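You operate a simulated robot arm through the tools that you are given. There is no shell and no other tool. Be economical: measure what you need, move in short steps, check, and stop when the job is done.

You are at the controls of a simulated two-armed robot. One attempt, no reset.

TASK
Log in with Elena's badge and put the badge back.
Fine: pull the keyboard tray out for ENTER and shut it again. Where these are worked on the way, their far stop is far enough and under half their travel is too little: keyboard tray.

It is judged by the outcome, as a careful person would: the job done as asked, and still so three seconds after it is handed in. It fails if anything else is knocked over, pushed out of place, dropped, spilled or broken.

THE ROBOT
Two 7-joint arms with fingered hands on one trunk, on a base that drives. Base frame: it is fixed to the floor where the robot stands at the start and does not move with it; the origin is under the middle of the robot, x ahead of it, y to its left, z up. Units: mm, degrees, N and s.
The left shoulder is at the start at [22, 170, 1448], the right one opposite. With the tool pointing down near the work surface each hand reaches from about 260 to 740 mm from the robot's upright axis, wherever it stands, measured 20 degrees to its own side. Places, roughly: enter key [600, -200, 1100]; esc key [600, -100, 1100]; key of the cart door [400, 0, 1000]; keyboard tray [600, 0, 1100]; link key [600, 200, 1100]; monitor key [700, -100, 1300]; power key of the computer [500, -100, 800]; power key of the printer [500, -200, 600]; print key [600, 0, 1100]; read key [600, 100, 1100]; screen [700, 100, 1400]; slot of the badge reader [600, 0, 1100]; test key of the printer [500, -200, 600]. Payload 4 kg a hand.
The tool frame of a hand sits at the grasp point between the pads (the TCP): z along the fingers, y along the line on which they close. The tips reach 26 mm beyond it. Largest opening 132 mm; the body of the gripper starts 73 mm behind the TCP. The gripper is a hand of 4 fingers: y runs from the thumb to the fingers, the wrist lies at [0, 0, -224] in the tool frame, and closing takes about 1.5 s.
Orientation is told as [roll, pitch, yaw] about the base's x, y, z axes, in that order, counted from this pose: with the fingers straight down and closing along the base's y, the tool's x points along the base's -x, its y along +y and its z along -z.

THE INTERFACE
- The arms move only by the tool arm_command. It takes "left_deltas", "right_deltas" or both (then of equal length, played together; a hand with none holds still); each is text: rows parted by semicolons, each of 6 numbers parted by spaces: the shift along the tool's x, y, z in cm, then the turn, a rotation vector about the tool's x, y, z in degrees. In form: x y z rx ry rz; .... A call has 1 to 12 rows; each row shifts and turns the commanded pose from where the row before left it, along the tool's axes as they then stand. "left_claw" and "right_claw" are, for a hand that has rows, the closure, from 0 (fully open) to 1 (shut), set as the call begins (left out, the last holds). Each row takes 0.2 s and may step no farther than 50 mm and 8.6 degrees from the row before; otherwise, or with a gripper value out of range, the whole call is refused. A pose out of reach is approached as far as the arm can. The call stops where the force on the tool passes 50 N (or 10 N more than at its start, if that is more) or the arm is blocked; 0.2 s more then pass. Each finger travels about 45 mm/s and halts on what it meets, pressing with about 28 N; the grip force reading is that of the motor and also rises with nothing between the fingers. The clock runs only during rows and for 0.2 s after the last one: add rows that do not move to give the fingers time. It gives the time, the measured TCP pose, the force on the tool (base axes), the opening and the grip force at its end, in the units of the frame above (readings bear some noise), with the torque about the TCP (base axes, N m) and any sound that the robot's microphone picked up.
- Cameras (640 x 400 px; columns grow to the right, rows downward): "scene" is now at [94.4, 24.4, 1611.4]; the picture's right is [0.11, -0.99, -0.00], its down [-0.66, -0.07, -0.74] and it looks along [0.74, 0.08, -0.67] (base axes); focal length 214 px, centre (320, 200). "left" rides on the left gripper at [-68, 2, -97] in its tool frame; the picture's right is [-0.03, -1.00, 0.00], its down [0.82, -0.02, -0.58] and it looks along [0.58, -0.01, 0.82] (tool axes); focal length 270 px, centre (320, 200). "right" rides on the right gripper at [68, 2, -97] in its tool frame; the picture's right is [-0.02, 1.00, 0.00], its down [-0.82, -0.02, -0.58] and it looks along [-0.58, -0.01, 0.82] (tool axes); focal length 270 px, centre (320, 200). There is no depth. A picture from a camera that has moved, and an enlarged one, comes with that camera's place and axes in the base frame and with its lens. The place of the scene camera against the robot may be out by one fixed shift of up to 18 mm in any direction.
- camera(camera): a new picture of that camera. No time passes.
- raise_lower(by): slides the trunk up (or, below 0, down) by that many mm; the arms and the scene camera ride with it, the base frame stays. It gives what a move gives, with no picture.
- base_move(legs): drives the robot by 1 to 6 legs, each [ahead, turn to the left] in mm and degrees, along the robot's own axes; the way and the turn of a leg run together, so that a leg with both is an arc; at most 1500 mm and 180 degrees a leg. The arms and the cameras ride along, it lands a little off, and it stops where it bumps. It gives what a move gives.
- finger_targets(finger1, finger2, finger3, thumb_bend, hand): sets how far each is bent, from 0 (flat) to 1 (curled in); at 0.3 the hand is open as for a grip, at 0.7 the pads meet at the TCP. One left out holds its place. A second passes; each finger stops where it meets its share of the squeeze, and holds until it gets a number again. A gripper value or a shape takes the hand back. It gives what a move gives, with no picture; readings hold the bend of each and the force on the fingers (four entries, about 0 where the hand has none), thumb and palm.
- hand_shape(shape, hand): the hand has 4 fingers and takes this shape, open, in about a second: jaw (thumb against the fingers, like two jaws); tri (thumb and two fingers); tip (a fingertip pinch); poke (one finger out to press); point (the index stretched); flat (the hand flat); cup (the hand cupped); fist (a fist). The gripper value then closes the fingers along that shape, each until it touches; the sizes above hold for jaw. It gives what a move gives, with no picture.
- turn_head(pan, tilt): turns the head with the scene camera to pan (to the left, within 86 degrees either way) and tilt (down, from -29 to 69), counted from straight ahead of the robot. It gives what a move gives.
- inspect(camera, box): a new picture of the part [left, top, right, bottom] of that camera's present view, enlarged. No time passes.
- sign_off(): hands the job in; it is judged then, once.

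Work in short steps. Places have to be worked out from the pictures, the camera data and where the tool is seen: move nearer, look again, correct. Check each grasp and each placing, and mend what went wrong. You have 120 turns and 88 pictures in all, those below and enlarged ones among them. Open the grippers and draw the arms clear of the work before you hand the job in, unless the task says otherwise; then end with one line.

The tools are called after "Emit:" by a JSON object that holds its "fn" and its "kwargs". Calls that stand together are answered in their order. arm_command: Moves the arms, as the interface text tells. Its arguments: {"type":"object","properties":{"left_deltas":{"type":"string"},"left_claw":{"type":"number"},"right_deltas":{"type":"string"},"right_claw":{"type":"number"}},"required":[]} The other tools are called the same way: raise_lower (by) slides the trunk up or down; hand_shape (shape, hand) gives the hand a shape; finger_targets (finger1, finger2, finger3, thumb_bend, hand) moves the fingers one by one; base_move (legs) drives the base; turn_head (pan, tilt) turns the head that bears the scene camera; camera (camera) takes a picture; inspect (camera, box) takes an enlarged picture of a part of a camera's view; sign_off () hands the job in.

At the start:

```text
time: 0.0
left_eef_pos: [428.3, 201.4, 1485.2]
left_tool_rot: [-0.1, 0.0, -0.2]
left_wrist_force: [0.5, 0.6, -0.4]
left_moment: [-0.03, -0.01, 0.0]
left_opening: 132.1
left_grasp_force: 0.1
left_shape: jaw
left_bend: [0.3, 0.3, 0.3, 0.3]
left_finger forces: [0.0, 0.0, 0.0, 0.0, 0.0, 0.0]
right_eef_pos: [443.2, -162.5, 1456.6]
right_tool_rot: [0.0, 0.1, -0.3]
right_wrist_force: [0.3, -0.4, 0.3]
right_moment: [-0.02, -0.02, 0.01]
right_opening: 132.1
right_grasp_force: 0.1
right_shape: jaw
right_bend: [0.3, 0.3, 0.3, 0.3]
right_finger forces: [0.0, 0.0, 0.0, 0.1, 0.0, 0.1]
trunk travel left (down, up): [-675.0, 80.0]
robot x, y, heading: [-0.1, 2.4, 0.2]
head pan, tilt: [6.1, 41.9]
```

scene: 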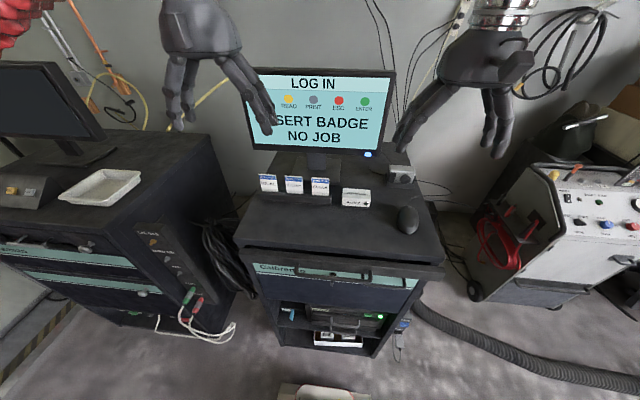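
right: 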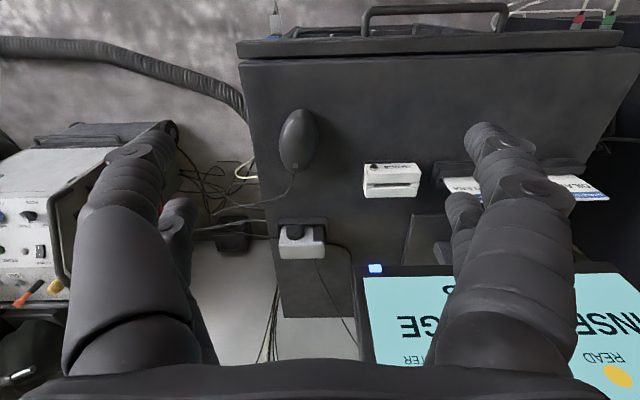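
left: 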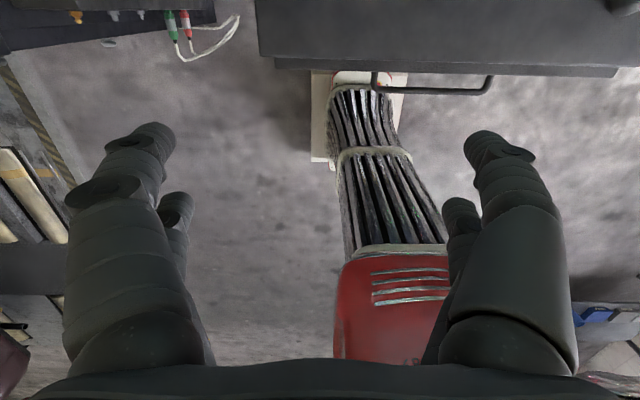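

The badges stand in a rack in front of the monitor and the reader is to their right. I zoom in to read the names.

Emit:
{"fn": "inspect", "kwargs": {"camera": "scene", "box": [240, 160, 440, 285]}}

Emit:
{"fn": "inspect", "kwargs": {"camera": "scene", "box": [250, 170, 380, 212]}}

```text
3.20 times, centred on (340, 222) of scene
camera zoom: at [94.4, 24.4, 1611.4], right [0.11, -0.99, 0.0], down [-0.66, -0.07, -0.74], along [0.74, 0.08, -0.67], focal length 686 px, centre (256, 128)
```

zoom: 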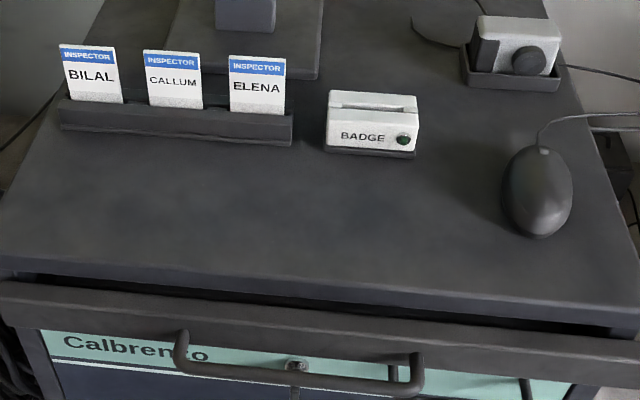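

```text
4.92 times, centred on (315, 191) of scene
camera zoom: at [94.4, 24.4, 1611.4], right [0.11, -0.99, 0.0], down [-0.66, -0.07, -0.74], along [0.74, 0.08, -0.67], focal length 1056 px, centre (345, 244)
```

zoom: 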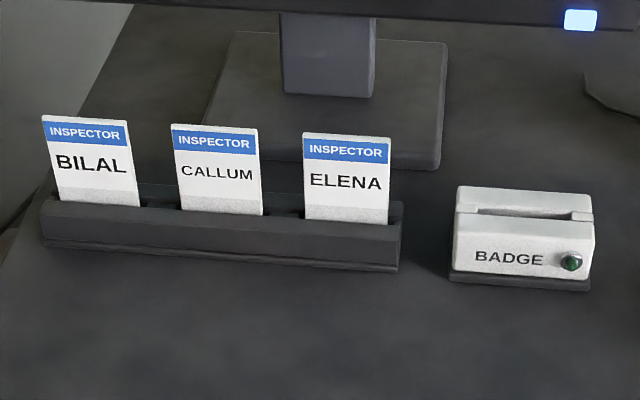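

Elena's badge is the rightmost of the rack at about [620, 78, ~1215], and the reader is near [630, -36, 1140]. I turn the right hand so it will close on the badge faces (along x), and move the left arm aside.

Emit:
{"fn": "arm_command", "kwargs": {"right_deltas": "0 0 0 0 0 8.2; 0 0 0 0 0 8.2; 0 0 0 0 0 8.2; 0 0 0 0 0 8.2; 0 0 0 0 0 8.2; 0 0 0 0 0 8.2; 0 0 0 0 0 8.2; 0 0 0 0 0 8.2; 0 0 0 0 0 8.2; 0 0 0 0 0 8.2; 0 0 0 0 0 8; 0 0 0 0 0 0", "left_deltas": "1 2 0 0 0 0; 1 2 0 0 0 0; 1 2 0 0 0 0; 1 2 0 0 0 0; 1 2 0 0 0 0; 1 2 0 0 0 0; 1 2 0 0 0 0; 1 2 0 0 0 0; 1 2 0 0 0 0; 1 2 0 0 0 0; 0 2 0 0 0 0; 0 0 0 0 0 0"}}

```text
time: 2.6
left_eef_pos: [327.9, 420.1, 1485.3]
left_tool_rot: [0.0, 0.0, -0.3]
left_wrist_force: [-0.2, -0.3, 0.2]
left_moment: [0.02, -0.01, -0.03]
left_opening: 131.9
left_grasp_force: 0.0
left_shape: jaw
left_bend: [0.3, 0.3, 0.3, 0.3]
left_finger forces: [0.0, 0.1, 0.0, 0.0, 0.0, 0.1]
right_eef_pos: [443.6, -163.1, 1457.0]
right_tool_rot: [0.0, 0.3, -46.4]
right_wrist_force: [0.3, 0.5, 1.5]
right_moment: [-0.02, 0.01, -0.02]
right_opening: 131.9
right_grasp_force: 0.0
right_shape: jaw
right_bend: [0.3, 0.3, 0.3, 0.3]
right_finger forces: [0.0, 0.0, 0.1, 0.0, 0.0, 0.1]
right hand out of reach, approached as far as the arm can: row 6, 7, 8, 9, 10, 11
trunk travel left (down, up): [-675.0, 80.0]
robot x, y, heading: [-1.6, -2.4, -0.2]
head pan, tilt: [6.1, 41.9]
```

That yaw hits a joint limit at -46°, so I try the other way round.

Emit:
{"fn": "arm_command", "kwargs": {"right_deltas": "0 0 0 0 0 -8.5; 0 0 0 0 0 -8.5; 0 0 0 0 0 -8.5; 0 0 0 0 0 -8.5; 0 0 0 0 0 -8.5; 0 0 0 0 0 -8.5; 0 0 0 0 0 -8.5; 0 0 0 0 0 -8.5; 0 0 0 0 0 -8.5; 0 0 0 0 0 -8.5; 0 0 0 0 0 -8.5; 0 0 0 0 0 -8.5"}}

Emit:
{"fn": "arm_command", "kwargs": {"right_deltas": "0 0 0 0 0 -8.5; 0 0 0 0 0 -8.5; 0 0 0 0 0 -8.5; 0 0 0 0 0 -8.5; 0 0 0 0 0 0"}}

Emit:
{"fn": "camera", "kwargs": {"camera": "scene"}}

Emit:
{"fn": "camera", "kwargs": {"camera": "right"}}

```text
time: 5.2
left_eef_pos: [328.6, 419.8, 1485.9]
left_tool_rot: [-0.1, 0.1, -0.2]
left_wrist_force: [0.5, -0.2, -0.5]
left_moment: [-0.03, 0.04, -0.02]
left_opening: 131.8
left_grasp_force: 0.1
left_shape: jaw
left_bend: [0.3, 0.3, 0.3, 0.3]
left_finger forces: [0.0, 0.1, 0.0, 0.1, 0.0, 0.0]
right_eef_pos: [443.0, -162.6, 1457.5]
right_tool_rot: [0.2, 0.0, 55.9]
right_wrist_force: [0.1, 0.2, 0.7]
right_moment: [0.03, 0.03, 0.0]
right_opening: 131.8
right_grasp_force: 0.1
right_shape: jaw
right_bend: [0.3, 0.3, 0.3, 0.3]
right_finger forces: [0.0, 0.0, 0.0, 0.0, 0.0, 0.0]
trunk travel left (down, up): [-675.0, 80.0]
robot x, y, heading: [-0.2, 1.0, -0.3]
head pan, tilt: [6.1, 41.9]
```

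```text
time: 6.4
left_eef_pos: [327.0, 421.6, 1485.5]
left_tool_rot: [0.0, 0.0, -0.2]
left_wrist_force: [-0.1, 1.2, 0.2]
left_moment: [-0.03, -0.02, -0.02]
left_opening: 132.0
left_grasp_force: 0.1
left_shape: jaw
left_bend: [0.3, 0.3, 0.3, 0.3]
left_finger forces: [0.0, 0.0, 0.0, 0.0, 0.0, 0.1]
right_eef_pos: [443.0, -162.1, 1456.9]
right_tool_rot: [0.1, -0.2, 89.6]
right_wrist_force: [-0.5, 0.4, 1.2]
right_moment: [0.02, 0.0, -0.03]
right_opening: 131.8
right_grasp_force: 0.0
right_shape: jaw
right_bend: [0.3, 0.3, 0.3, 0.3]
right_finger forces: [0.0, 0.1, 0.0, 0.1, 0.1, 0.0]
trunk travel left (down, up): [-675.0, 80.0]
robot x, y, heading: [0.9, 0.8, -0.1]
head pan, tilt: [6.1, 41.9]
```

```text
82 pictures are left
camera scene: at [93.8, 24.6, 1611.4], right [0.11, -0.99, 0.0], down [-0.66, -0.07, -0.74], along [0.74, 0.08, -0.67], focal length 214 px, centre (320, 200)
```

scene: 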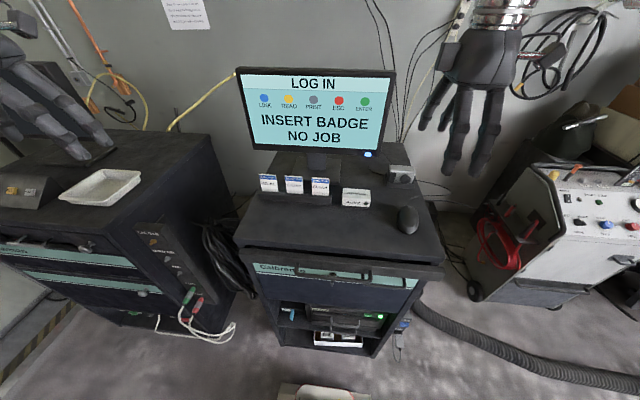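

```text
81 pictures are left
camera right: at [439.5, -231.1, 1553.2], right [-1.0, 0.03, 0.0], down [0.03, 0.81, 0.58], along [0.02, 0.58, -0.81], focal length 270 px, centre (320, 200)
```

right: 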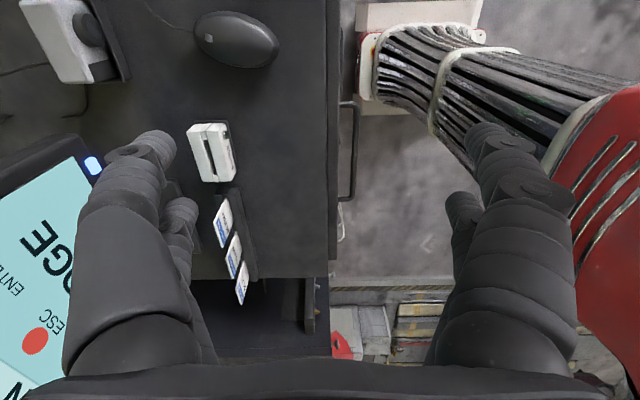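

Yaw 90° is reachable and the view shows slot and badges. I zoom in for exact pixels.

Emit:
{"fn": "inspect", "kwargs": {"camera": "right", "box": [160, 110, 320, 210]}}

Emit:
{"fn": "inspect", "kwargs": {"camera": "right", "box": [180, 180, 300, 310]}}

```text
4.00 times, centred on (240, 160) of right
camera zoom: at [439.5, -231.1, 1553.2], right [-1.0, 0.03, 0.0], down [0.03, 0.81, 0.58], along [0.02, 0.58, -0.81], focal length 1081 px, centre (640, 360)
```

zoom: 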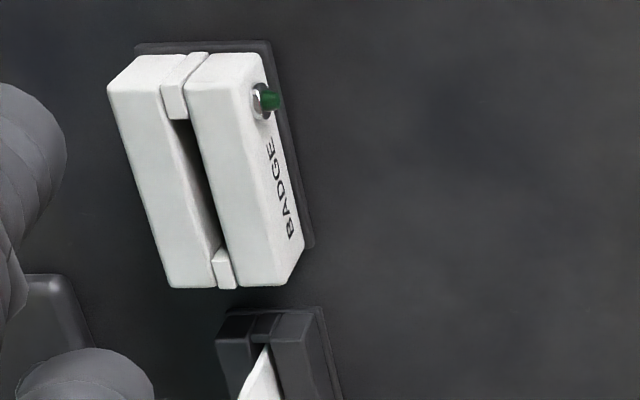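

```text
3.08 times, centred on (240, 245) of right
camera zoom: at [439.5, -231.1, 1553.2], right [-1.0, 0.03, 0.0], down [0.03, 0.81, 0.58], along [0.02, 0.58, -0.81], focal length 832 px, centre (566, 62)
```

zoom: 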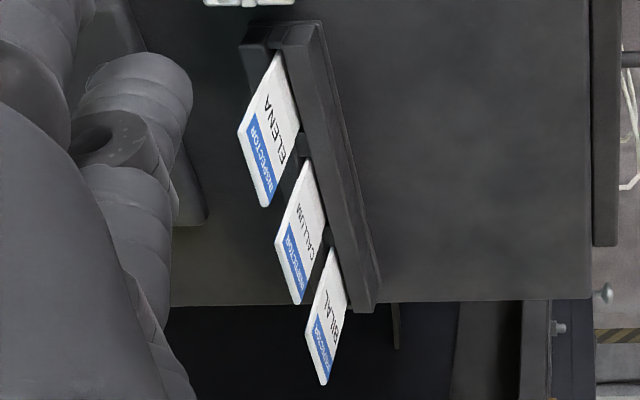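

Triangulating: Elena's badge top is at about (626, 80, 1213), upright, and the slot centre at about (625, -38, 1152). I move to hover above the badge and preclose partly.

Emit:
{"fn": "arm_command", "kwargs": {"right_deltas": "-3 0 0 0 0 0; -4 0 0 0 0 0; -4 -1.5 0 0 0 0; -4 -2.5 1.5 0 0 0; -4 -2.8 1.6 0 0 0; -3 -2.8 1.6 0 0 0; -2.3 -2.8 1.6 0 0 0; 0 -2.9 2 0 0 0; 0 -3 2.2 0 0 0; 0 0 1.2 0 0 0; 0 0 0 0 0 0", "right_claw": 0.4}}

Emit:
{"fn": "camera", "kwargs": {"camera": "right"}}

Emit:
{"fn": "camera", "kwargs": {"camera": "scene"}}

```text
refused: row 5 steps farther than a row can; nothing moved
```

```text
78 pictures are left
camera right: at [439.5, -231.1, 1553.2], right [-1.0, 0.03, 0.0], down [0.03, 0.81, 0.58], along [0.02, 0.58, -0.81], focal length 270 px, centre (320, 200)
```

right: 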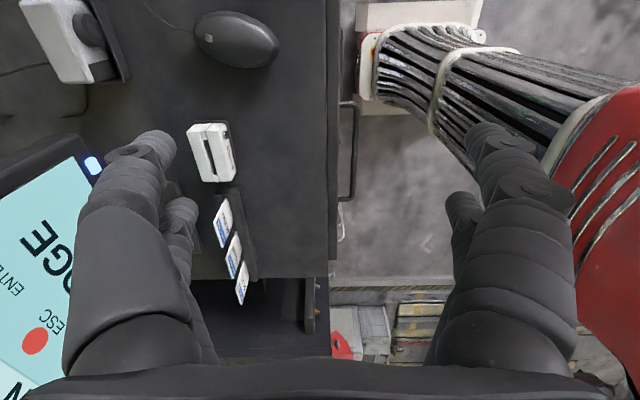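

```text
77 pictures are left
camera scene: at [93.8, 24.6, 1611.4], right [0.11, -0.99, 0.0], down [-0.66, -0.07, -0.74], along [0.74, 0.08, -0.67], focal length 214 px, centre (320, 200)
```

scene: 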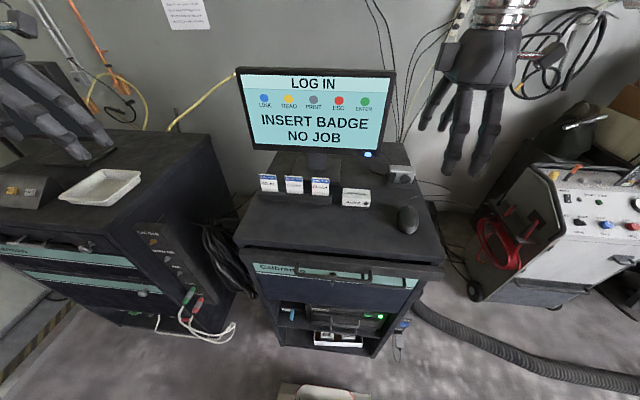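

One row was too long, so I retry with 12 shorter rows.

Emit:
{"fn": "arm_command", "kwargs": {"right_deltas": "-3 0 0 0 0 0; -3.5 0 0 0 0 0; -3.5 -1 0 0 0 0; -3 -2 1 0 0 0; -3 -2 1.5 0 0 0; -3 -2 1.5 0 0 0; -3 -2.3 1.5 0 0 0; -2.3 -3 1.5 0 0 0; 0 -3 1.7 0 0 0; 0 -3 2 0 0 0; 0 0 2 0 0 0; 0 0 0 0 0 0", "right_claw": 0.4}}

Emit:
{"fn": "camera", "kwargs": {"camera": "right"}}

```text
time: 9.0
left_eef_pos: [327.4, 423.0, 1486.8]
left_tool_rot: [-0.1, 0.1, -0.2]
left_wrist_force: [-0.2, -0.9, -0.4]
left_moment: [-0.01, 0.01, 0.03]
left_opening: 131.8
left_grasp_force: 0.0
left_shape: jaw
left_bend: [0.3, 0.3, 0.3, 0.3]
left_finger forces: [0.1, 0.0, 0.0, 0.0, 0.0, 0.1]
right_eef_pos: [609.0, 81.0, 1331.7]
right_tool_rot: [0.1, -0.1, 89.7]
right_wrist_force: [-0.9, 0.1, 0.1]
right_moment: [-0.03, 0.01, 0.0]
right_opening: 79.6
right_grasp_force: 0.0
right_shape: jaw
right_bend: [0.71, 0.71, 0.71, 0.7]
right_finger forces: [0.0, 0.0, 0.0, 0.0, 0.1, 0.1]
right hand out of reach, approached as far as the arm can: row 10
trunk travel left (down, up): [-675.0, 80.0]
robot x, y, heading: [0.0, 0.2, -0.1]
head pan, tilt: [6.1, 41.9]
```

```text
76 pictures are left
camera right: at [606.0, 11.5, 1428.2], right [-1.0, 0.03, 0.0], down [0.03, 0.82, 0.58], along [0.02, 0.58, -0.82], focal length 270 px, centre (320, 200)
```

right: 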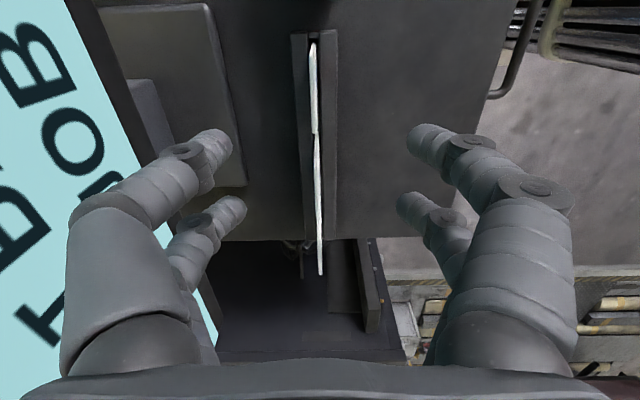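

The reach falls 15 mm short in x, so I back the hand off by 6 cm and drive the base 70 mm ahead.

Emit:
{"fn": "arm_command", "kwargs": {"right_deltas": "0 3 0 0 0 0; 0 3 0 0 0 0; 0 0 0 0 0 0"}}

Emit:
{"fn": "base_move", "kwargs": {"legs": [[70, 0]]}}

Emit:
{"fn": "camera", "kwargs": {"camera": "right"}}

Emit:
{"fn": "camera", "kwargs": {"camera": "scene"}}

```text
time: 9.8
left_eef_pos: [328.7, 420.5, 1485.8]
left_tool_rot: [-0.1, 0.1, -0.3]
left_wrist_force: [0.4, 0.3, 0.3]
left_moment: [-0.03, 0.04, -0.01]
left_opening: 131.9
left_grasp_force: 0.0
left_shape: jaw
left_bend: [0.3, 0.3, 0.3, 0.3]
left_finger forces: [0.0, 0.0, 0.0, 0.0, 0.1, 0.0]
right_eef_pos: [551.4, 77.3, 1332.3]
right_tool_rot: [0.2, -0.2, 89.6]
right_wrist_force: [0.4, 0.6, 0.2]
right_moment: [0.01, 0.0, -0.02]
right_opening: 79.5
right_grasp_force: 0.1
right_shape: jaw
right_bend: [0.71, 0.71, 0.71, 0.7]
right_finger forces: [0.0, 0.0, 0.0, 0.0, 0.0, 0.0]
trunk travel left (down, up): [-675.0, 80.0]
robot x, y, heading: [-0.7, -0.1, -0.0]
head pan, tilt: [6.1, 41.9]
```

```text
time: 10.8
left_eef_pos: [394.9, 422.1, 1488.0]
left_tool_rot: [0.0, -0.1, -0.1]
left_wrist_force: [0.1, -0.3, 0.0]
left_moment: [0.05, -0.04, 0.04]
left_opening: 131.9
left_grasp_force: 0.1
left_shape: jaw
left_bend: [0.3, 0.3, 0.3, 0.3]
left_finger forces: [0.1, 0.1, 0.0, 0.1, 0.0, 0.0]
right_eef_pos: [619.3, 77.0, 1332.8]
right_tool_rot: [0.1, -0.2, 89.6]
right_wrist_force: [0.8, -0.5, 1.0]
right_moment: [0.0, -0.02, 0.02]
right_opening: 79.5
right_grasp_force: 0.0
right_shape: jaw
right_bend: [0.71, 0.71, 0.71, 0.7]
right_finger forces: [0.0, 0.1, 0.0, 0.0, 0.0, 0.0]
trunk travel left (down, up): [-675.0, 80.0]
robot x, y, heading: [68.7, -1.9, 0.0]
head pan, tilt: [6.1, 41.9]
```

```text
75 pictures are left
camera right: at [616.2, 9.0, 1429.0], right [-1.0, 0.03, 0.0], down [0.03, 0.81, 0.58], along [0.02, 0.58, -0.81], focal length 270 px, centre (320, 200)
```

right: 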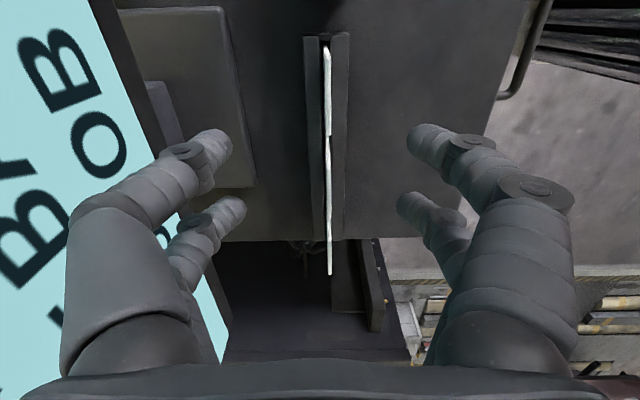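

```text
74 pictures are left
camera scene: at [162.6, 24.4, 1611.5], right [0.11, -0.99, 0.0], down [-0.66, -0.07, -0.74], along [0.74, 0.08, -0.67], focal length 214 px, centre (320, 200)
```

scene: 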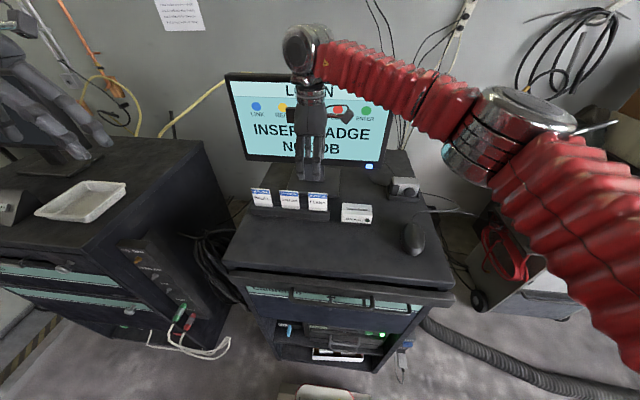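

Relative to the hand's own axis, the badge plane is about 7 mm nearer the robot (x≈612). I zoom in to fix its y extent.

Emit:
{"fn": "inspect", "kwargs": {"camera": "right", "box": [260, 20, 400, 290]}}

Emit:
{"fn": "inspect", "kwargs": {"camera": "right", "box": [280, 20, 380, 150]}}

```text
1.48 times, centred on (330, 155) of right
camera zoom: at [616.2, 9.0, 1429.0], right [-1.0, 0.03, 0.0], down [0.03, 0.81, 0.58], along [0.02, 0.58, -0.81], focal length 400 px, centre (305, 267)
```

zoom: 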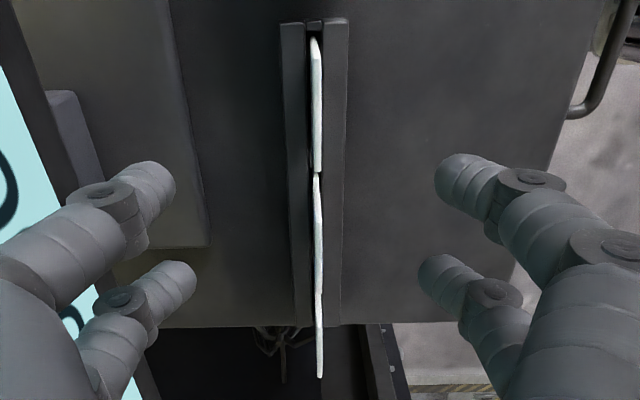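

```text
3.08 times, centred on (330, 85) of right
camera zoom: at [616.2, 9.0, 1429.0], right [-1.0, 0.03, 0.0], down [0.03, 0.81, 0.58], along [0.02, 0.58, -0.81], focal length 832 px, centre (289, 554)
```

zoom: 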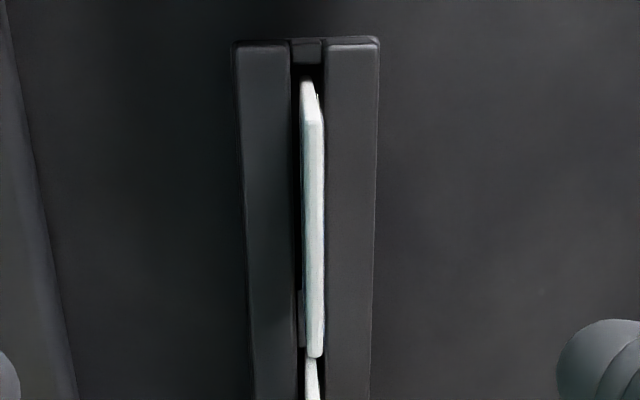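

Badge top centre is at about (612, 65, 1226). I centre above it and descend to z 1250, then look again.

Emit:
{"fn": "arm_command", "kwargs": {"right_deltas": "1.2 0.7 0 0 0 0; 0 0 2.5 0 0 0; 0 0 2.5 0 0 0; 0 0 2.5 0 0 0; 0 0 0 0 0 0"}}

Emit:
{"fn": "camera", "kwargs": {"camera": "right"}}

Emit:
{"fn": "inspect", "kwargs": {"camera": "scene", "box": [230, 150, 390, 250]}}

```text
time: 12.0
left_eef_pos: [400.9, 422.0, 1484.6]
left_tool_rot: [0.0, 0.2, -0.2]
left_wrist_force: [-0.2, 0.9, 0.3]
left_moment: [-0.03, 0.05, -0.02]
left_opening: 132.0
left_grasp_force: 0.1
left_shape: jaw
left_bend: [0.3, 0.3, 0.3, 0.3]
left_finger forces: [0.0, 0.1, 0.1, 0.0, 0.0, 0.1]
right_eef_pos: [616.0, 67.0, 1256.6]
right_tool_rot: [0.2, -0.1, 89.6]
right_wrist_force: [0.9, -0.4, 0.5]
right_moment: [-0.02, 0.03, -0.01]
right_opening: 79.4
right_grasp_force: 0.0
right_shape: jaw
right_bend: [0.71, 0.71, 0.71, 0.7]
right_finger forces: [0.0, 0.1, 0.0, 0.0, 0.0, 0.0]
trunk travel left (down, up): [-675.0, 80.0]
robot x, y, heading: [69.4, -3.0, 0.1]
head pan, tilt: [6.1, 41.9]
```

```text
71 pictures are left
camera right: at [612.6, -2.0, 1352.4], right [-1.0, 0.03, 0.0], down [0.03, 0.81, 0.58], along [0.02, 0.58, -0.81], focal length 270 px, centre (320, 200)
```

right: 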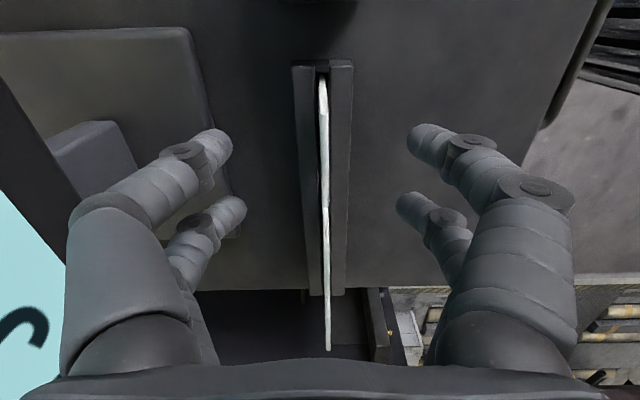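

```text
4.00 times, centred on (310, 200) of scene
camera zoom: at [166.3, 24.9, 1611.3], right [0.11, -0.99, 0.0], down [-0.67, -0.07, -0.74], along [0.74, 0.08, -0.67], focal length 858 px, centre (360, 200)
```

zoom: 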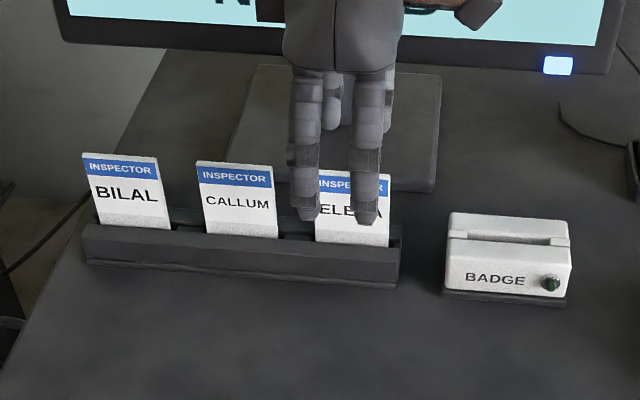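

Scene view suggests the fingers sit about 10 mm left of the badge's centre. I zoom the hand camera to measure.

Emit:
{"fn": "inspect", "kwargs": {"camera": "right", "box": [260, 50, 400, 230]}}

```text
2.22 times, centred on (330, 140) of right
camera zoom: at [612.6, -2.0, 1352.4], right [-1.0, 0.03, 0.0], down [0.03, 0.81, 0.58], along [0.02, 0.58, -0.81], focal length 601 px, centre (298, 333)
```

zoom: 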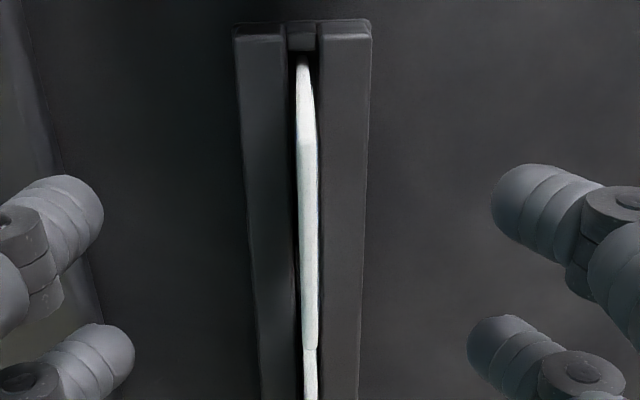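

Badge centre y ≈ 64 and top z ≈ 1228, x ≈ 613. I lower to z ≈ 1209 and then close on its faces.

Emit:
{"fn": "arm_command", "kwargs": {"right_deltas": "0.3 0.2 0 0 0 0; 0 0 1.6 0 0 0; 0 0 1.6 0 0 0; 0 0 1.5 0 0 0; 0 0 0 0 0 0"}}

Emit:
{"fn": "camera", "kwargs": {"camera": "right"}}

```text
time: 13.2
left_eef_pos: [398.6, 420.7, 1486.4]
left_tool_rot: [0.0, -0.1, -0.2]
left_wrist_force: [-0.3, -0.1, 0.0]
left_moment: [0.01, -0.02, 0.01]
left_opening: 131.7
left_grasp_force: 0.1
left_shape: jaw
left_bend: [0.3, 0.3, 0.3, 0.3]
left_finger forces: [0.1, 0.0, 0.0, 0.0, 0.1, 0.0]
right_eef_pos: [611.3, 63.4, 1210.5]
right_tool_rot: [0.2, -0.1, 89.5]
right_wrist_force: [0.3, -0.7, 0.2]
right_moment: [0.02, 0.0, 0.01]
right_opening: 79.5
right_grasp_force: 0.1
right_shape: jaw
right_bend: [0.71, 0.71, 0.71, 0.7]
right_finger forces: [0.0, 0.0, 0.0, 0.0, 0.0, 0.1]
trunk travel left (down, up): [-675.0, 80.0]
robot x, y, heading: [66.2, 1.4, -0.0]
head pan, tilt: [6.1, 41.9]
```

```text
68 pictures are left
camera right: at [608.7, -5.4, 1306.5], right [-1.0, 0.03, 0.0], down [0.03, 0.81, 0.58], along [0.02, 0.58, -0.81], focal length 270 px, centre (320, 200)
```

right: 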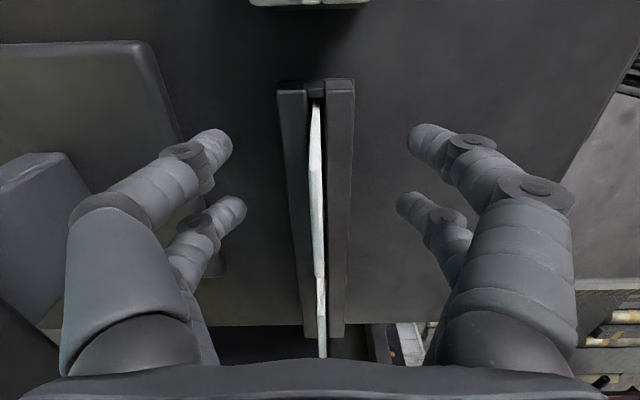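

The badge lies centred between the fingers, so I close.

Emit:
{"fn": "arm_command", "kwargs": {"right_deltas": "0 0 0 0 0 0; 0 0 0 0 0 0; 0 0 0 0 0 0; 0 0 0 0 0 0; 0 0 0 0 0 0; 0 0 0 0 0 0; 0 0 0 0 0 0; 0 0 0 0 0 0", "right_claw": 1}}

Emit:
{"fn": "camera", "kwargs": {"camera": "right"}}

```text
time: 15.0
left_eef_pos: [398.1, 422.0, 1487.1]
left_tool_rot: [0.0, 0.0, -0.2]
left_wrist_force: [-0.6, -0.1, 0.1]
left_moment: [0.04, -0.01, 0.01]
left_opening: 132.0
left_grasp_force: 0.1
left_shape: jaw
left_bend: [0.3, 0.3, 0.3, 0.3]
left_finger forces: [0.0, 0.0, 0.0, 0.1, 0.0, 0.0]
right_eef_pos: [611.6, 63.7, 1210.7]
right_tool_rot: [0.3, -0.1, 89.7]
right_wrist_force: [0.7, -1.0, -0.6]
right_moment: [0.01, 0.02, -0.01]
right_opening: 0.1
right_grasp_force: 28.4
right_shape: jaw
right_bend: [0.7, 0.7, 0.7, 0.7]
right_finger forces: [24.9, 25.0, 24.7, 0.0, 25.1, 0.0]
trunk travel left (down, up): [-675.0, 80.0]
robot x, y, heading: [71.8, -1.7, 0.1]
head pan, tilt: [6.1, 41.9]
```

```text
67 pictures are left
camera right: at [608.7, -5.3, 1306.8], right [-1.0, 0.03, 0.0], down [0.03, 0.81, 0.58], along [0.02, 0.58, -0.81], focal length 270 px, centre (320, 200)
```

right: 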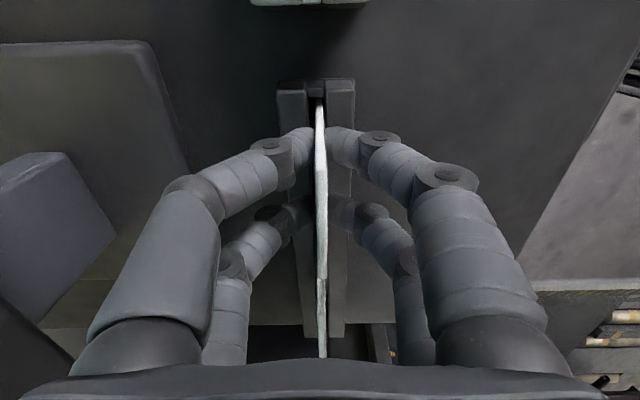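

Gripped at TCP (611.5, 63.6, 1210.6); I note this pose for the return. I lift straight up.

Emit:
{"fn": "arm_command", "kwargs": {"right_deltas": "0 0 -1 0 0 0; 0 0 -1.5 0 0 0; 0 0 -2 0 0 0; 0 0 -2.5 0 0 0; 0 0 -3 0 0 0; 0 0 0 0 0 0"}}

Emit:
{"fn": "camera", "kwargs": {"camera": "right"}}

Emit:
{"fn": "inspect", "kwargs": {"camera": "scene", "box": [230, 120, 390, 250]}}

```text
time: 16.4
left_eef_pos: [397.1, 420.3, 1485.9]
left_tool_rot: [0.1, 0.0, -0.2]
left_wrist_force: [-0.4, -0.4, -0.8]
left_moment: [0.02, -0.01, -0.02]
left_opening: 132.1
left_grasp_force: 0.1
left_shape: jaw
left_bend: [0.3, 0.3, 0.3, 0.3]
left_finger forces: [0.1, 0.0, 0.0, 0.0, 0.0, 0.1]
right_eef_pos: [612.5, 61.9, 1311.8]
right_tool_rot: [0.2, -0.2, 89.6]
right_wrist_force: [0.2, 0.7, -1.5]
right_moment: [0.01, -0.02, -0.02]
right_opening: 0.0
right_grasp_force: 27.5
right_shape: jaw
right_bend: [0.7, 0.7, 0.7, 0.7]
right_finger forces: [25.0, 25.0, 24.9, 0.1, 25.0, 0.0]
trunk travel left (down, up): [-675.0, 80.0]
robot x, y, heading: [71.4, 1.5, 0.1]
head pan, tilt: [6.1, 41.9]
```

```text
66 pictures are left
camera right: at [608.0, -6.5, 1407.0], right [-1.0, 0.03, 0.0], down [0.03, 0.81, 0.58], along [0.02, 0.58, -0.82], focal length 270 px, centre (320, 200)
```

right: 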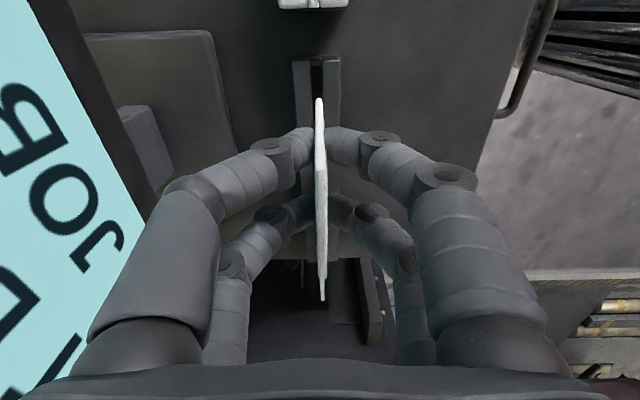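

```text
3.08 times, centred on (310, 185) of scene
camera zoom: at [165.1, 24.5, 1611.3], right [0.11, -0.99, 0.0], down [-0.66, -0.07, -0.74], along [0.74, 0.08, -0.67], focal length 660 px, centre (351, 246)
```

zoom: 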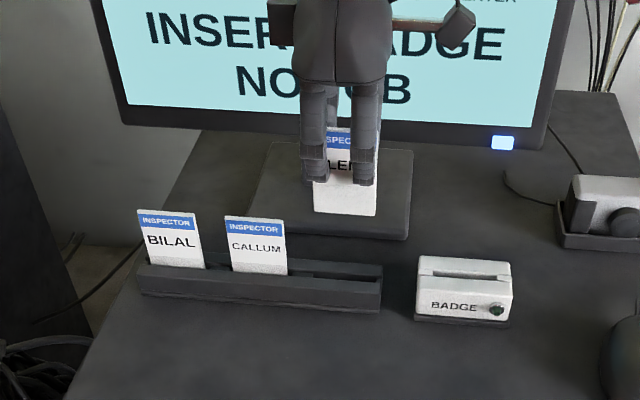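

Badge held well: bottom ≈ TCP − 69 mm. I move 55 mm right to bring the reader slot into the hand camera.

Emit:
{"fn": "arm_command", "kwargs": {"right_deltas": "2.5 0 0 0 0 0; 3 0 0 0 0 0; 0 0 0 0 0 0"}}

Emit:
{"fn": "camera", "kwargs": {"camera": "right"}}

Emit:
{"fn": "inspect", "kwargs": {"camera": "right", "box": [250, 0, 390, 130]}}

```text
time: 17.2
left_eef_pos: [398.2, 422.5, 1486.8]
left_tool_rot: [-0.2, 0.0, -0.3]
left_wrist_force: [0.1, -0.2, -0.2]
left_moment: [0.0, -0.02, -0.05]
left_opening: 132.0
left_grasp_force: 0.0
left_shape: jaw
left_bend: [0.3, 0.3, 0.3, 0.3]
left_finger forces: [0.0, 0.1, 0.0, 0.0, 0.1, 0.0]
right_eef_pos: [610.6, 8.5, 1312.1]
right_tool_rot: [0.3, -0.1, 89.6]
right_wrist_force: [0.5, 0.7, -0.3]
right_moment: [-0.01, -0.02, 0.02]
right_opening: 0.3
right_grasp_force: 28.0
right_shape: jaw
right_bend: [0.7, 0.7, 0.7, 0.7]
right_finger forces: [25.1, 25.0, 24.9, 0.1, 25.1, 0.0]
trunk travel left (down, up): [-675.0, 80.0]
robot x, y, heading: [68.6, -3.2, -0.1]
head pan, tilt: [6.1, 41.9]
```

```text
64 pictures are left
camera right: at [607.8, -60.2, 1407.4], right [-1.0, 0.03, 0.0], down [0.03, 0.81, 0.58], along [0.02, 0.58, -0.82], focal length 270 px, centre (320, 200)
```

right: 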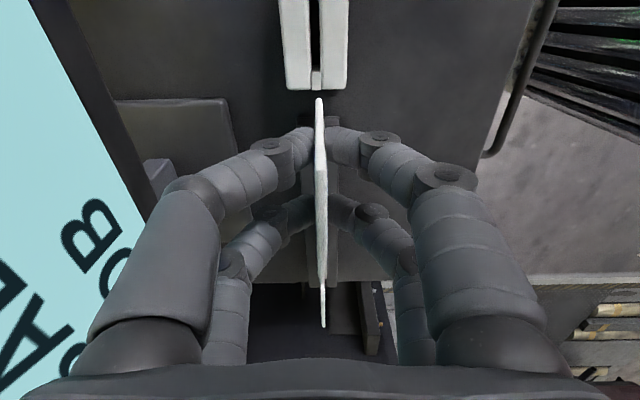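

```text
3.08 times, centred on (320, 65) of right
camera zoom: at [607.8, -60.2, 1407.4], right [-1.0, 0.03, 0.0], down [0.03, 0.81, 0.58], along [0.02, 0.58, -0.82], focal length 832 px, centre (320, 615)
```

zoom: 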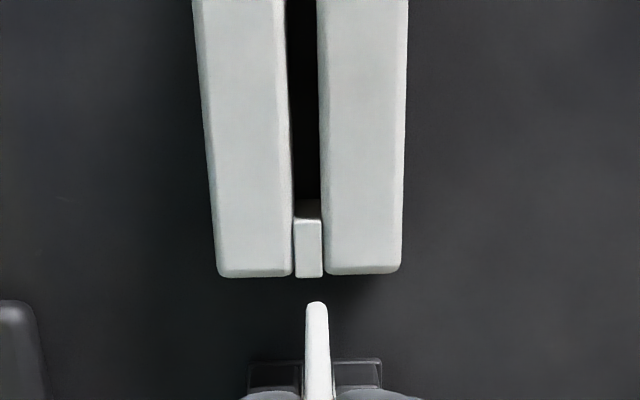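

Slot is about 2.6 mm further in x than the card. I move over the slot with the card's bottom held above it, and compare edges with the scene camera.

Emit:
{"fn": "arm_command", "kwargs": {"right_deltas": "2.8 -0.25 0 0 0 0; 2.8 0 0 0 0 0; 0 0 1.4 0 0 0; 0 0 1.4 0 0 0; 0 0 0 0 0 0"}}

Emit:
{"fn": "inspect", "kwargs": {"camera": "scene", "box": [310, 160, 400, 230]}}

Emit:
{"fn": "camera", "kwargs": {"camera": "right"}}

```text
time: 18.4
left_eef_pos: [397.7, 421.9, 1486.6]
left_tool_rot: [0.0, 0.0, -0.2]
left_wrist_force: [-0.3, -0.1, -0.4]
left_moment: [0.0, -0.01, 0.01]
left_opening: 131.9
left_grasp_force: 0.1
left_shape: jaw
left_bend: [0.3, 0.3, 0.3, 0.3]
left_finger forces: [0.1, 0.1, 0.0, 0.1, 0.1, 0.0]
right_eef_pos: [612.4, -47.9, 1282.7]
right_tool_rot: [0.3, -0.1, 89.6]
right_wrist_force: [0.3, -0.2, -0.7]
right_moment: [-0.02, 0.01, 0.0]
right_opening: 0.0
right_grasp_force: 28.3
right_shape: jaw
right_bend: [0.7, 0.7, 0.7, 0.7]
right_finger forces: [24.9, 25.0, 24.9, 0.0, 25.1, 0.1]
trunk travel left (down, up): [-675.0, 80.0]
robot x, y, heading: [71.6, 0.4, -0.0]
head pan, tilt: [6.1, 41.9]
```

```text
5.71 times, centred on (355, 195) of scene
camera zoom: at [164.4, 24.8, 1611.4], right [0.11, -0.99, 0.0], down [-0.66, -0.07, -0.74], along [0.74, 0.08, -0.67], focal length 1226 px, centre (120, 229)
```

zoom: 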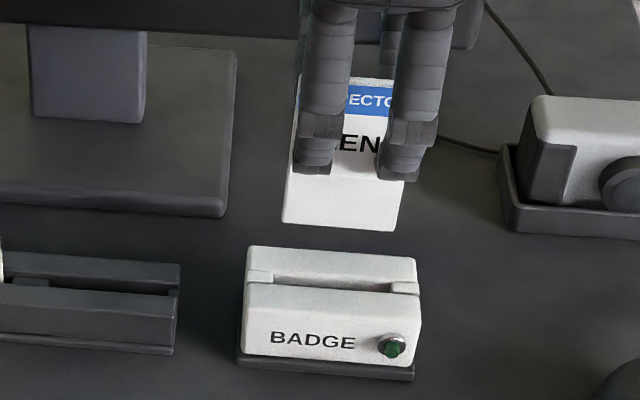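

```text
61 pictures are left
camera right: at [610.3, -116.7, 1378.3], right [-1.0, 0.03, 0.0], down [0.03, 0.81, 0.58], along [0.02, 0.58, -0.81], focal length 270 px, centre (320, 200)
```

right: 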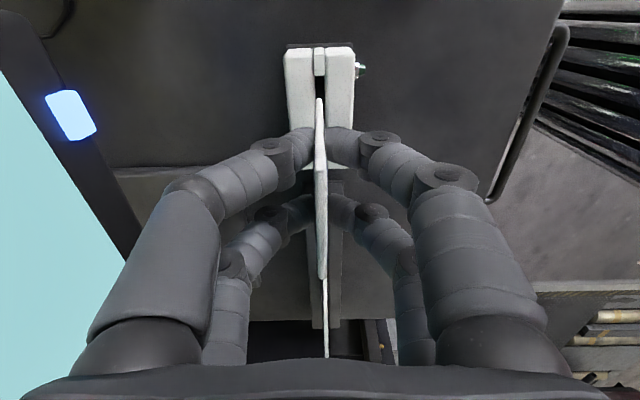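

Card needs about 1.9 mm more to the right, and the slot top is ≈ 1174, 39 mm below the card's bottom. I check x in the hand view.

Emit:
{"fn": "inspect", "kwargs": {"camera": "right", "box": [270, 40, 370, 130]}}

```text
4.44 times, centred on (320, 85) of right
camera zoom: at [610.3, -116.7, 1378.3], right [-1.0, 0.03, 0.0], down [0.03, 0.81, 0.58], along [0.02, 0.58, -0.81], focal length 1201 px, centre (320, 711)
```

zoom: 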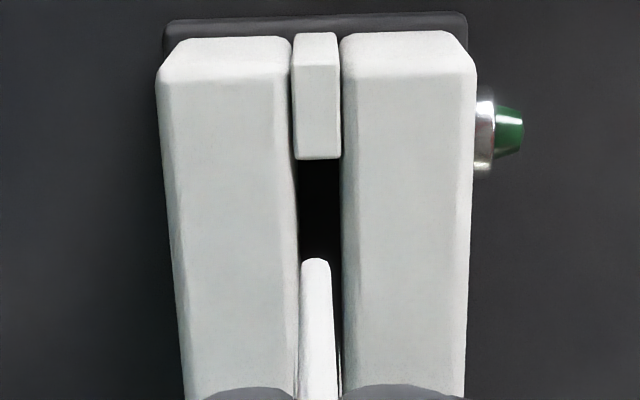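

x is aligned within half a millimetre. I shift 1.9 mm right and lower until the card enters the slot.

Emit:
{"fn": "arm_command", "kwargs": {"right_deltas": "0.19 0 0 0 0 0; 0 0 1 0 0 0; 0 0 1 0 0 0; 0 0 1 0 0 0; 0 0 0.5 0 0 0; 0 0 0 0 0 0"}}

Emit:
{"fn": "inspect", "kwargs": {"camera": "scene", "box": [310, 160, 400, 230]}}

Emit:
{"fn": "inspect", "kwargs": {"camera": "right", "box": [270, 40, 370, 130]}}

```text
time: 19.8
left_eef_pos: [399.2, 420.5, 1486.6]
left_tool_rot: [0.1, 0.0, -0.2]
left_wrist_force: [-0.5, 0.2, -0.5]
left_moment: [0.01, -0.02, 0.01]
left_opening: 131.8
left_grasp_force: 0.0
left_shape: jaw
left_bend: [0.3, 0.3, 0.3, 0.3]
left_finger forces: [0.0, 0.0, 0.0, 0.0, 0.0, 0.0]
right_eef_pos: [613.8, -48.6, 1247.2]
right_tool_rot: [0.1, -0.1, 89.6]
right_wrist_force: [0.8, 0.0, 0.5]
right_moment: [-0.01, 0.02, 0.01]
right_opening: 0.0
right_grasp_force: 27.4
right_shape: jaw
right_bend: [0.7, 0.7, 0.7, 0.7]
right_finger forces: [25.1, 25.0, 25.0, 0.0, 25.1, 0.0]
trunk travel left (down, up): [-675.0, 80.0]
robot x, y, heading: [70.3, 1.8, -0.0]
head pan, tilt: [6.1, 41.9]
```

```text
5.71 times, centred on (355, 195) of scene
camera zoom: at [164.6, 24.5, 1611.4], right [0.11, -0.99, 0.0], down [-0.66, -0.07, -0.74], along [0.74, 0.08, -0.67], focal length 1226 px, centre (120, 229)
```

zoom: 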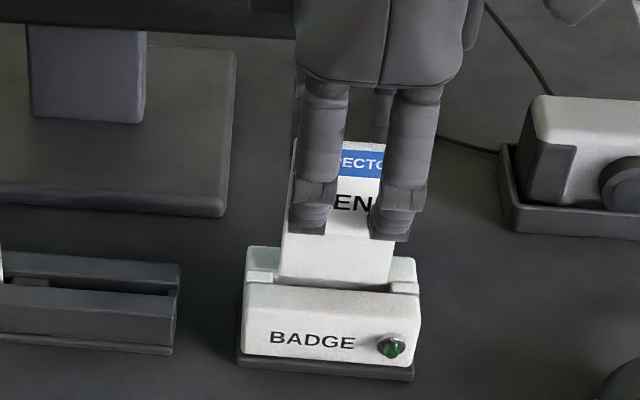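

```text
4.44 times, centred on (320, 85) of right
camera zoom: at [610.6, -118.3, 1342.9], right [-1.0, 0.03, 0.0], down [0.03, 0.81, 0.58], along [0.02, 0.58, -0.81], focal length 1201 px, centre (320, 711)
```

zoom: 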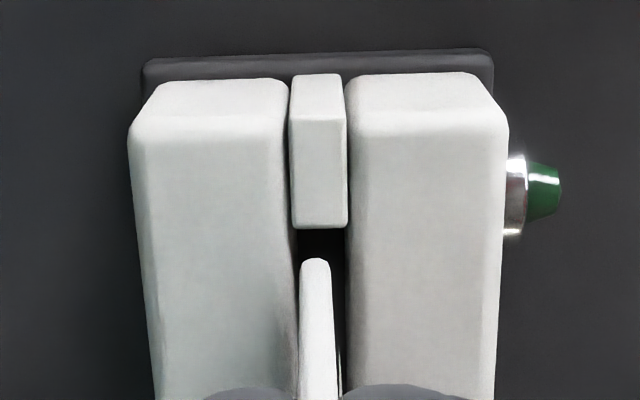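

Card bottom is right at the slot mouth and aligned. I descend slowly.

Emit:
{"fn": "arm_command", "kwargs": {"right_deltas": "0 0.07 0 0 0 0; 0 0 0.4 0 0 0; 0 0 0.4 0 0 0; 0 0 0.4 0 0 0; 0 0 0 0 0 0"}}

Emit:
{"fn": "inspect", "kwargs": {"camera": "scene", "box": [310, 160, 400, 230]}}

```text
time: 21.0
left_eef_pos: [398.5, 420.9, 1486.5]
left_tool_rot: [-0.1, -0.1, -0.2]
left_wrist_force: [-0.1, 0.1, 0.2]
left_moment: [-0.01, 0.02, -0.04]
left_opening: 131.6
left_grasp_force: 0.0
left_shape: jaw
left_bend: [0.3, 0.3, 0.3, 0.3]
left_finger forces: [0.0, 0.0, 0.1, 0.0, 0.0, 0.1]
right_eef_pos: [613.8, -49.5, 1235.0]
right_tool_rot: [0.3, -0.3, 89.5]
right_wrist_force: [-0.2, -0.8, 0.5]
right_moment: [0.03, 0.01, -0.01]
right_opening: 0.1
right_grasp_force: 27.3
right_shape: jaw
right_bend: [0.7, 0.7, 0.7, 0.7]
right_finger forces: [25.0, 25.0, 24.9, 0.0, 25.1, 0.1]
trunk travel left (down, up): [-675.0, 80.0]
robot x, y, heading: [72.6, 0.9, -0.1]
head pan, tilt: [6.1, 41.9]
```

```text
5.71 times, centred on (355, 195) of scene
camera zoom: at [164.7, 24.6, 1611.4], right [0.11, -0.99, 0.0], down [-0.66, -0.07, -0.74], along [0.74, 0.08, -0.67], focal length 1226 px, centre (120, 229)
```

zoom: 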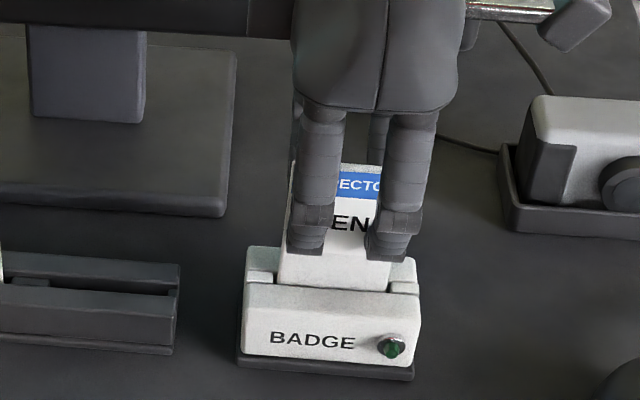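

It enters freely (no force). I continue down.

Emit:
{"fn": "arm_command", "kwargs": {"right_deltas": "0 0 0.3 0 0 0; 0 0 0.3 0 0 0; 0 0 0.3 0 0 0; 0 0 0 0 0 0"}}

Emit:
{"fn": "inspect", "kwargs": {"camera": "scene", "box": [240, 70, 420, 230]}}

```text
time: 22.0
left_eef_pos: [398.5, 421.5, 1485.3]
left_tool_rot: [0.0, 0.0, -0.2]
left_wrist_force: [-0.1, -0.2, -0.1]
left_moment: [-0.03, 0.02, 0.02]
left_opening: 131.7
left_grasp_force: 0.1
left_shape: jaw
left_bend: [0.3, 0.3, 0.3, 0.3]
left_finger forces: [0.1, 0.0, 0.0, 0.0, 0.0, 0.0]
right_eef_pos: [612.6, -49.6, 1226.0]
right_tool_rot: [0.2, -0.2, 89.6]
right_wrist_force: [-0.5, -0.1, -0.3]
right_moment: [-0.01, -0.03, 0.01]
right_opening: 0.0
right_grasp_force: 28.0
right_shape: jaw
right_bend: [0.7, 0.7, 0.7, 0.7]
right_finger forces: [25.1, 25.0, 24.8, 0.0, 25.1, 0.0]
trunk travel left (down, up): [-675.0, 80.0]
robot x, y, heading: [72.6, -3.1, 0.2]
head pan, tilt: [6.1, 41.9]
```

```text
2.50 times, centred on (330, 150) of scene
camera zoom: at [164.7, 24.6, 1611.4], right [0.11, -0.99, 0.0], down [-0.66, -0.07, -0.74], along [0.74, 0.08, -0.67], focal length 536 px, centre (295, 325)
```

zoom: 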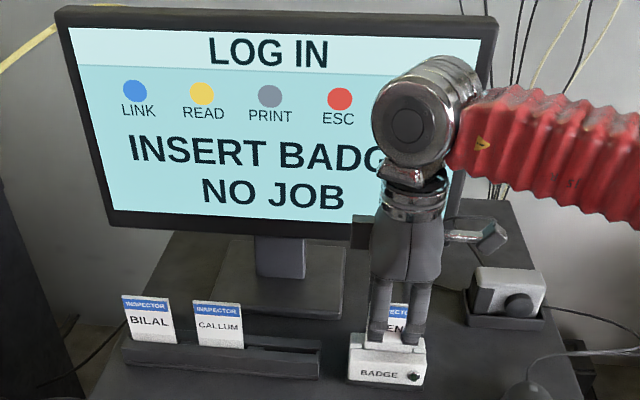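

Emit:
{"fn": "arm_command", "kwargs": {"right_deltas": "0 0 0.3 0 0 0; 0 0 0.3 0 0 0; 0 0 0.3 0 0 0; 0 0 0.2 0 0 0; 0 0 0 0 0 0"}}

Emit:
{"fn": "inspect", "kwargs": {"camera": "scene", "box": [240, 70, 420, 230]}}

```text
time: 23.2
left_eef_pos: [398.7, 422.3, 1486.9]
left_tool_rot: [0.0, 0.0, -0.2]
left_wrist_force: [-0.7, 0.7, 0.4]
left_moment: [-0.03, -0.01, 0.0]
left_opening: 132.2
left_grasp_force: 0.0
left_shape: jaw
left_bend: [0.3, 0.3, 0.3, 0.3]
left_finger forces: [0.1, 0.1, 0.0, 0.1, 0.0, 0.0]
right_eef_pos: [611.9, -49.2, 1213.7]
right_tool_rot: [0.1, -0.2, 89.5]
right_wrist_force: [-0.9, 0.9, 0.0]
right_moment: [0.01, 0.0, 0.0]
right_opening: 0.0
right_grasp_force: 27.6
right_shape: jaw
right_bend: [0.7, 0.7, 0.7, 0.7]
right_finger forces: [25.1, 25.0, 24.9, 0.0, 25.1, 0.0]
trunk travel left (down, up): [-675.0, 80.0]
robot x, y, heading: [70.7, -0.2, -0.0]
head pan, tilt: [6.1, 41.9]
```

```text
2.50 times, centred on (330, 150) of scene
camera zoom: at [164.7, 24.6, 1611.4], right [0.11, -0.99, 0.0], down [-0.66, -0.07, -0.74], along [0.74, 0.08, -0.67], focal length 536 px, centre (295, 325)
```

zoom: 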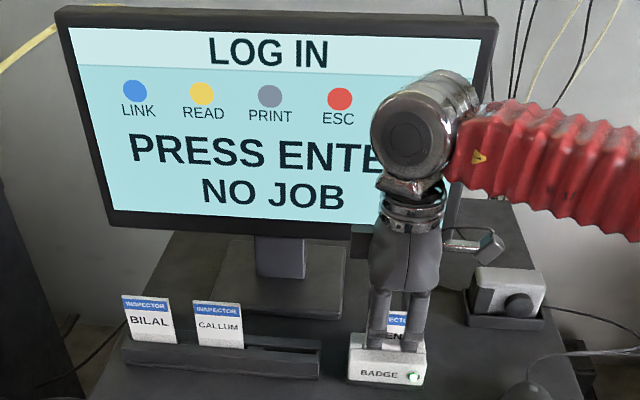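

The reader lamp is lit and the screen says PRESS ENTER. I lower a bit more to seat the card before releasing.

Emit:
{"fn": "arm_command", "kwargs": {"right_deltas": "0 0 0.2 0 0 0; 0 0 0.2 0 0 0; 0 0 0.2 0 0 0; 0 0 0 0 0 0"}}

```text
time: 24.2
left_eef_pos: [397.9, 421.4, 1486.2]
left_tool_rot: [0.0, 0.0, -0.2]
left_wrist_force: [0.6, 0.0, 0.5]
left_moment: [-0.05, 0.0, 0.0]
left_opening: 131.9
left_grasp_force: 0.1
left_shape: jaw
left_bend: [0.3, 0.3, 0.3, 0.3]
left_finger forces: [0.0, 0.1, 0.0, 0.1, 0.1, 0.0]
right_eef_pos: [613.3, -48.2, 1211.1]
right_tool_rot: [0.0, -0.3, 89.7]
right_wrist_force: [0.7, -1.6, 10.7]
right_moment: [-0.09, -0.03, 0.04]
right_opening: 0.0
right_grasp_force: 28.2
right_shape: jaw
right_bend: [0.7, 0.7, 0.7, 0.71]
right_finger forces: [27.1, 26.1, 26.2, 0.0, 27.5, 0.0]
trunk travel left (down, up): [-675.0, 80.0]
robot x, y, heading: [72.0, 4.8, -0.0]
head pan, tilt: [6.1, 41.9]
```

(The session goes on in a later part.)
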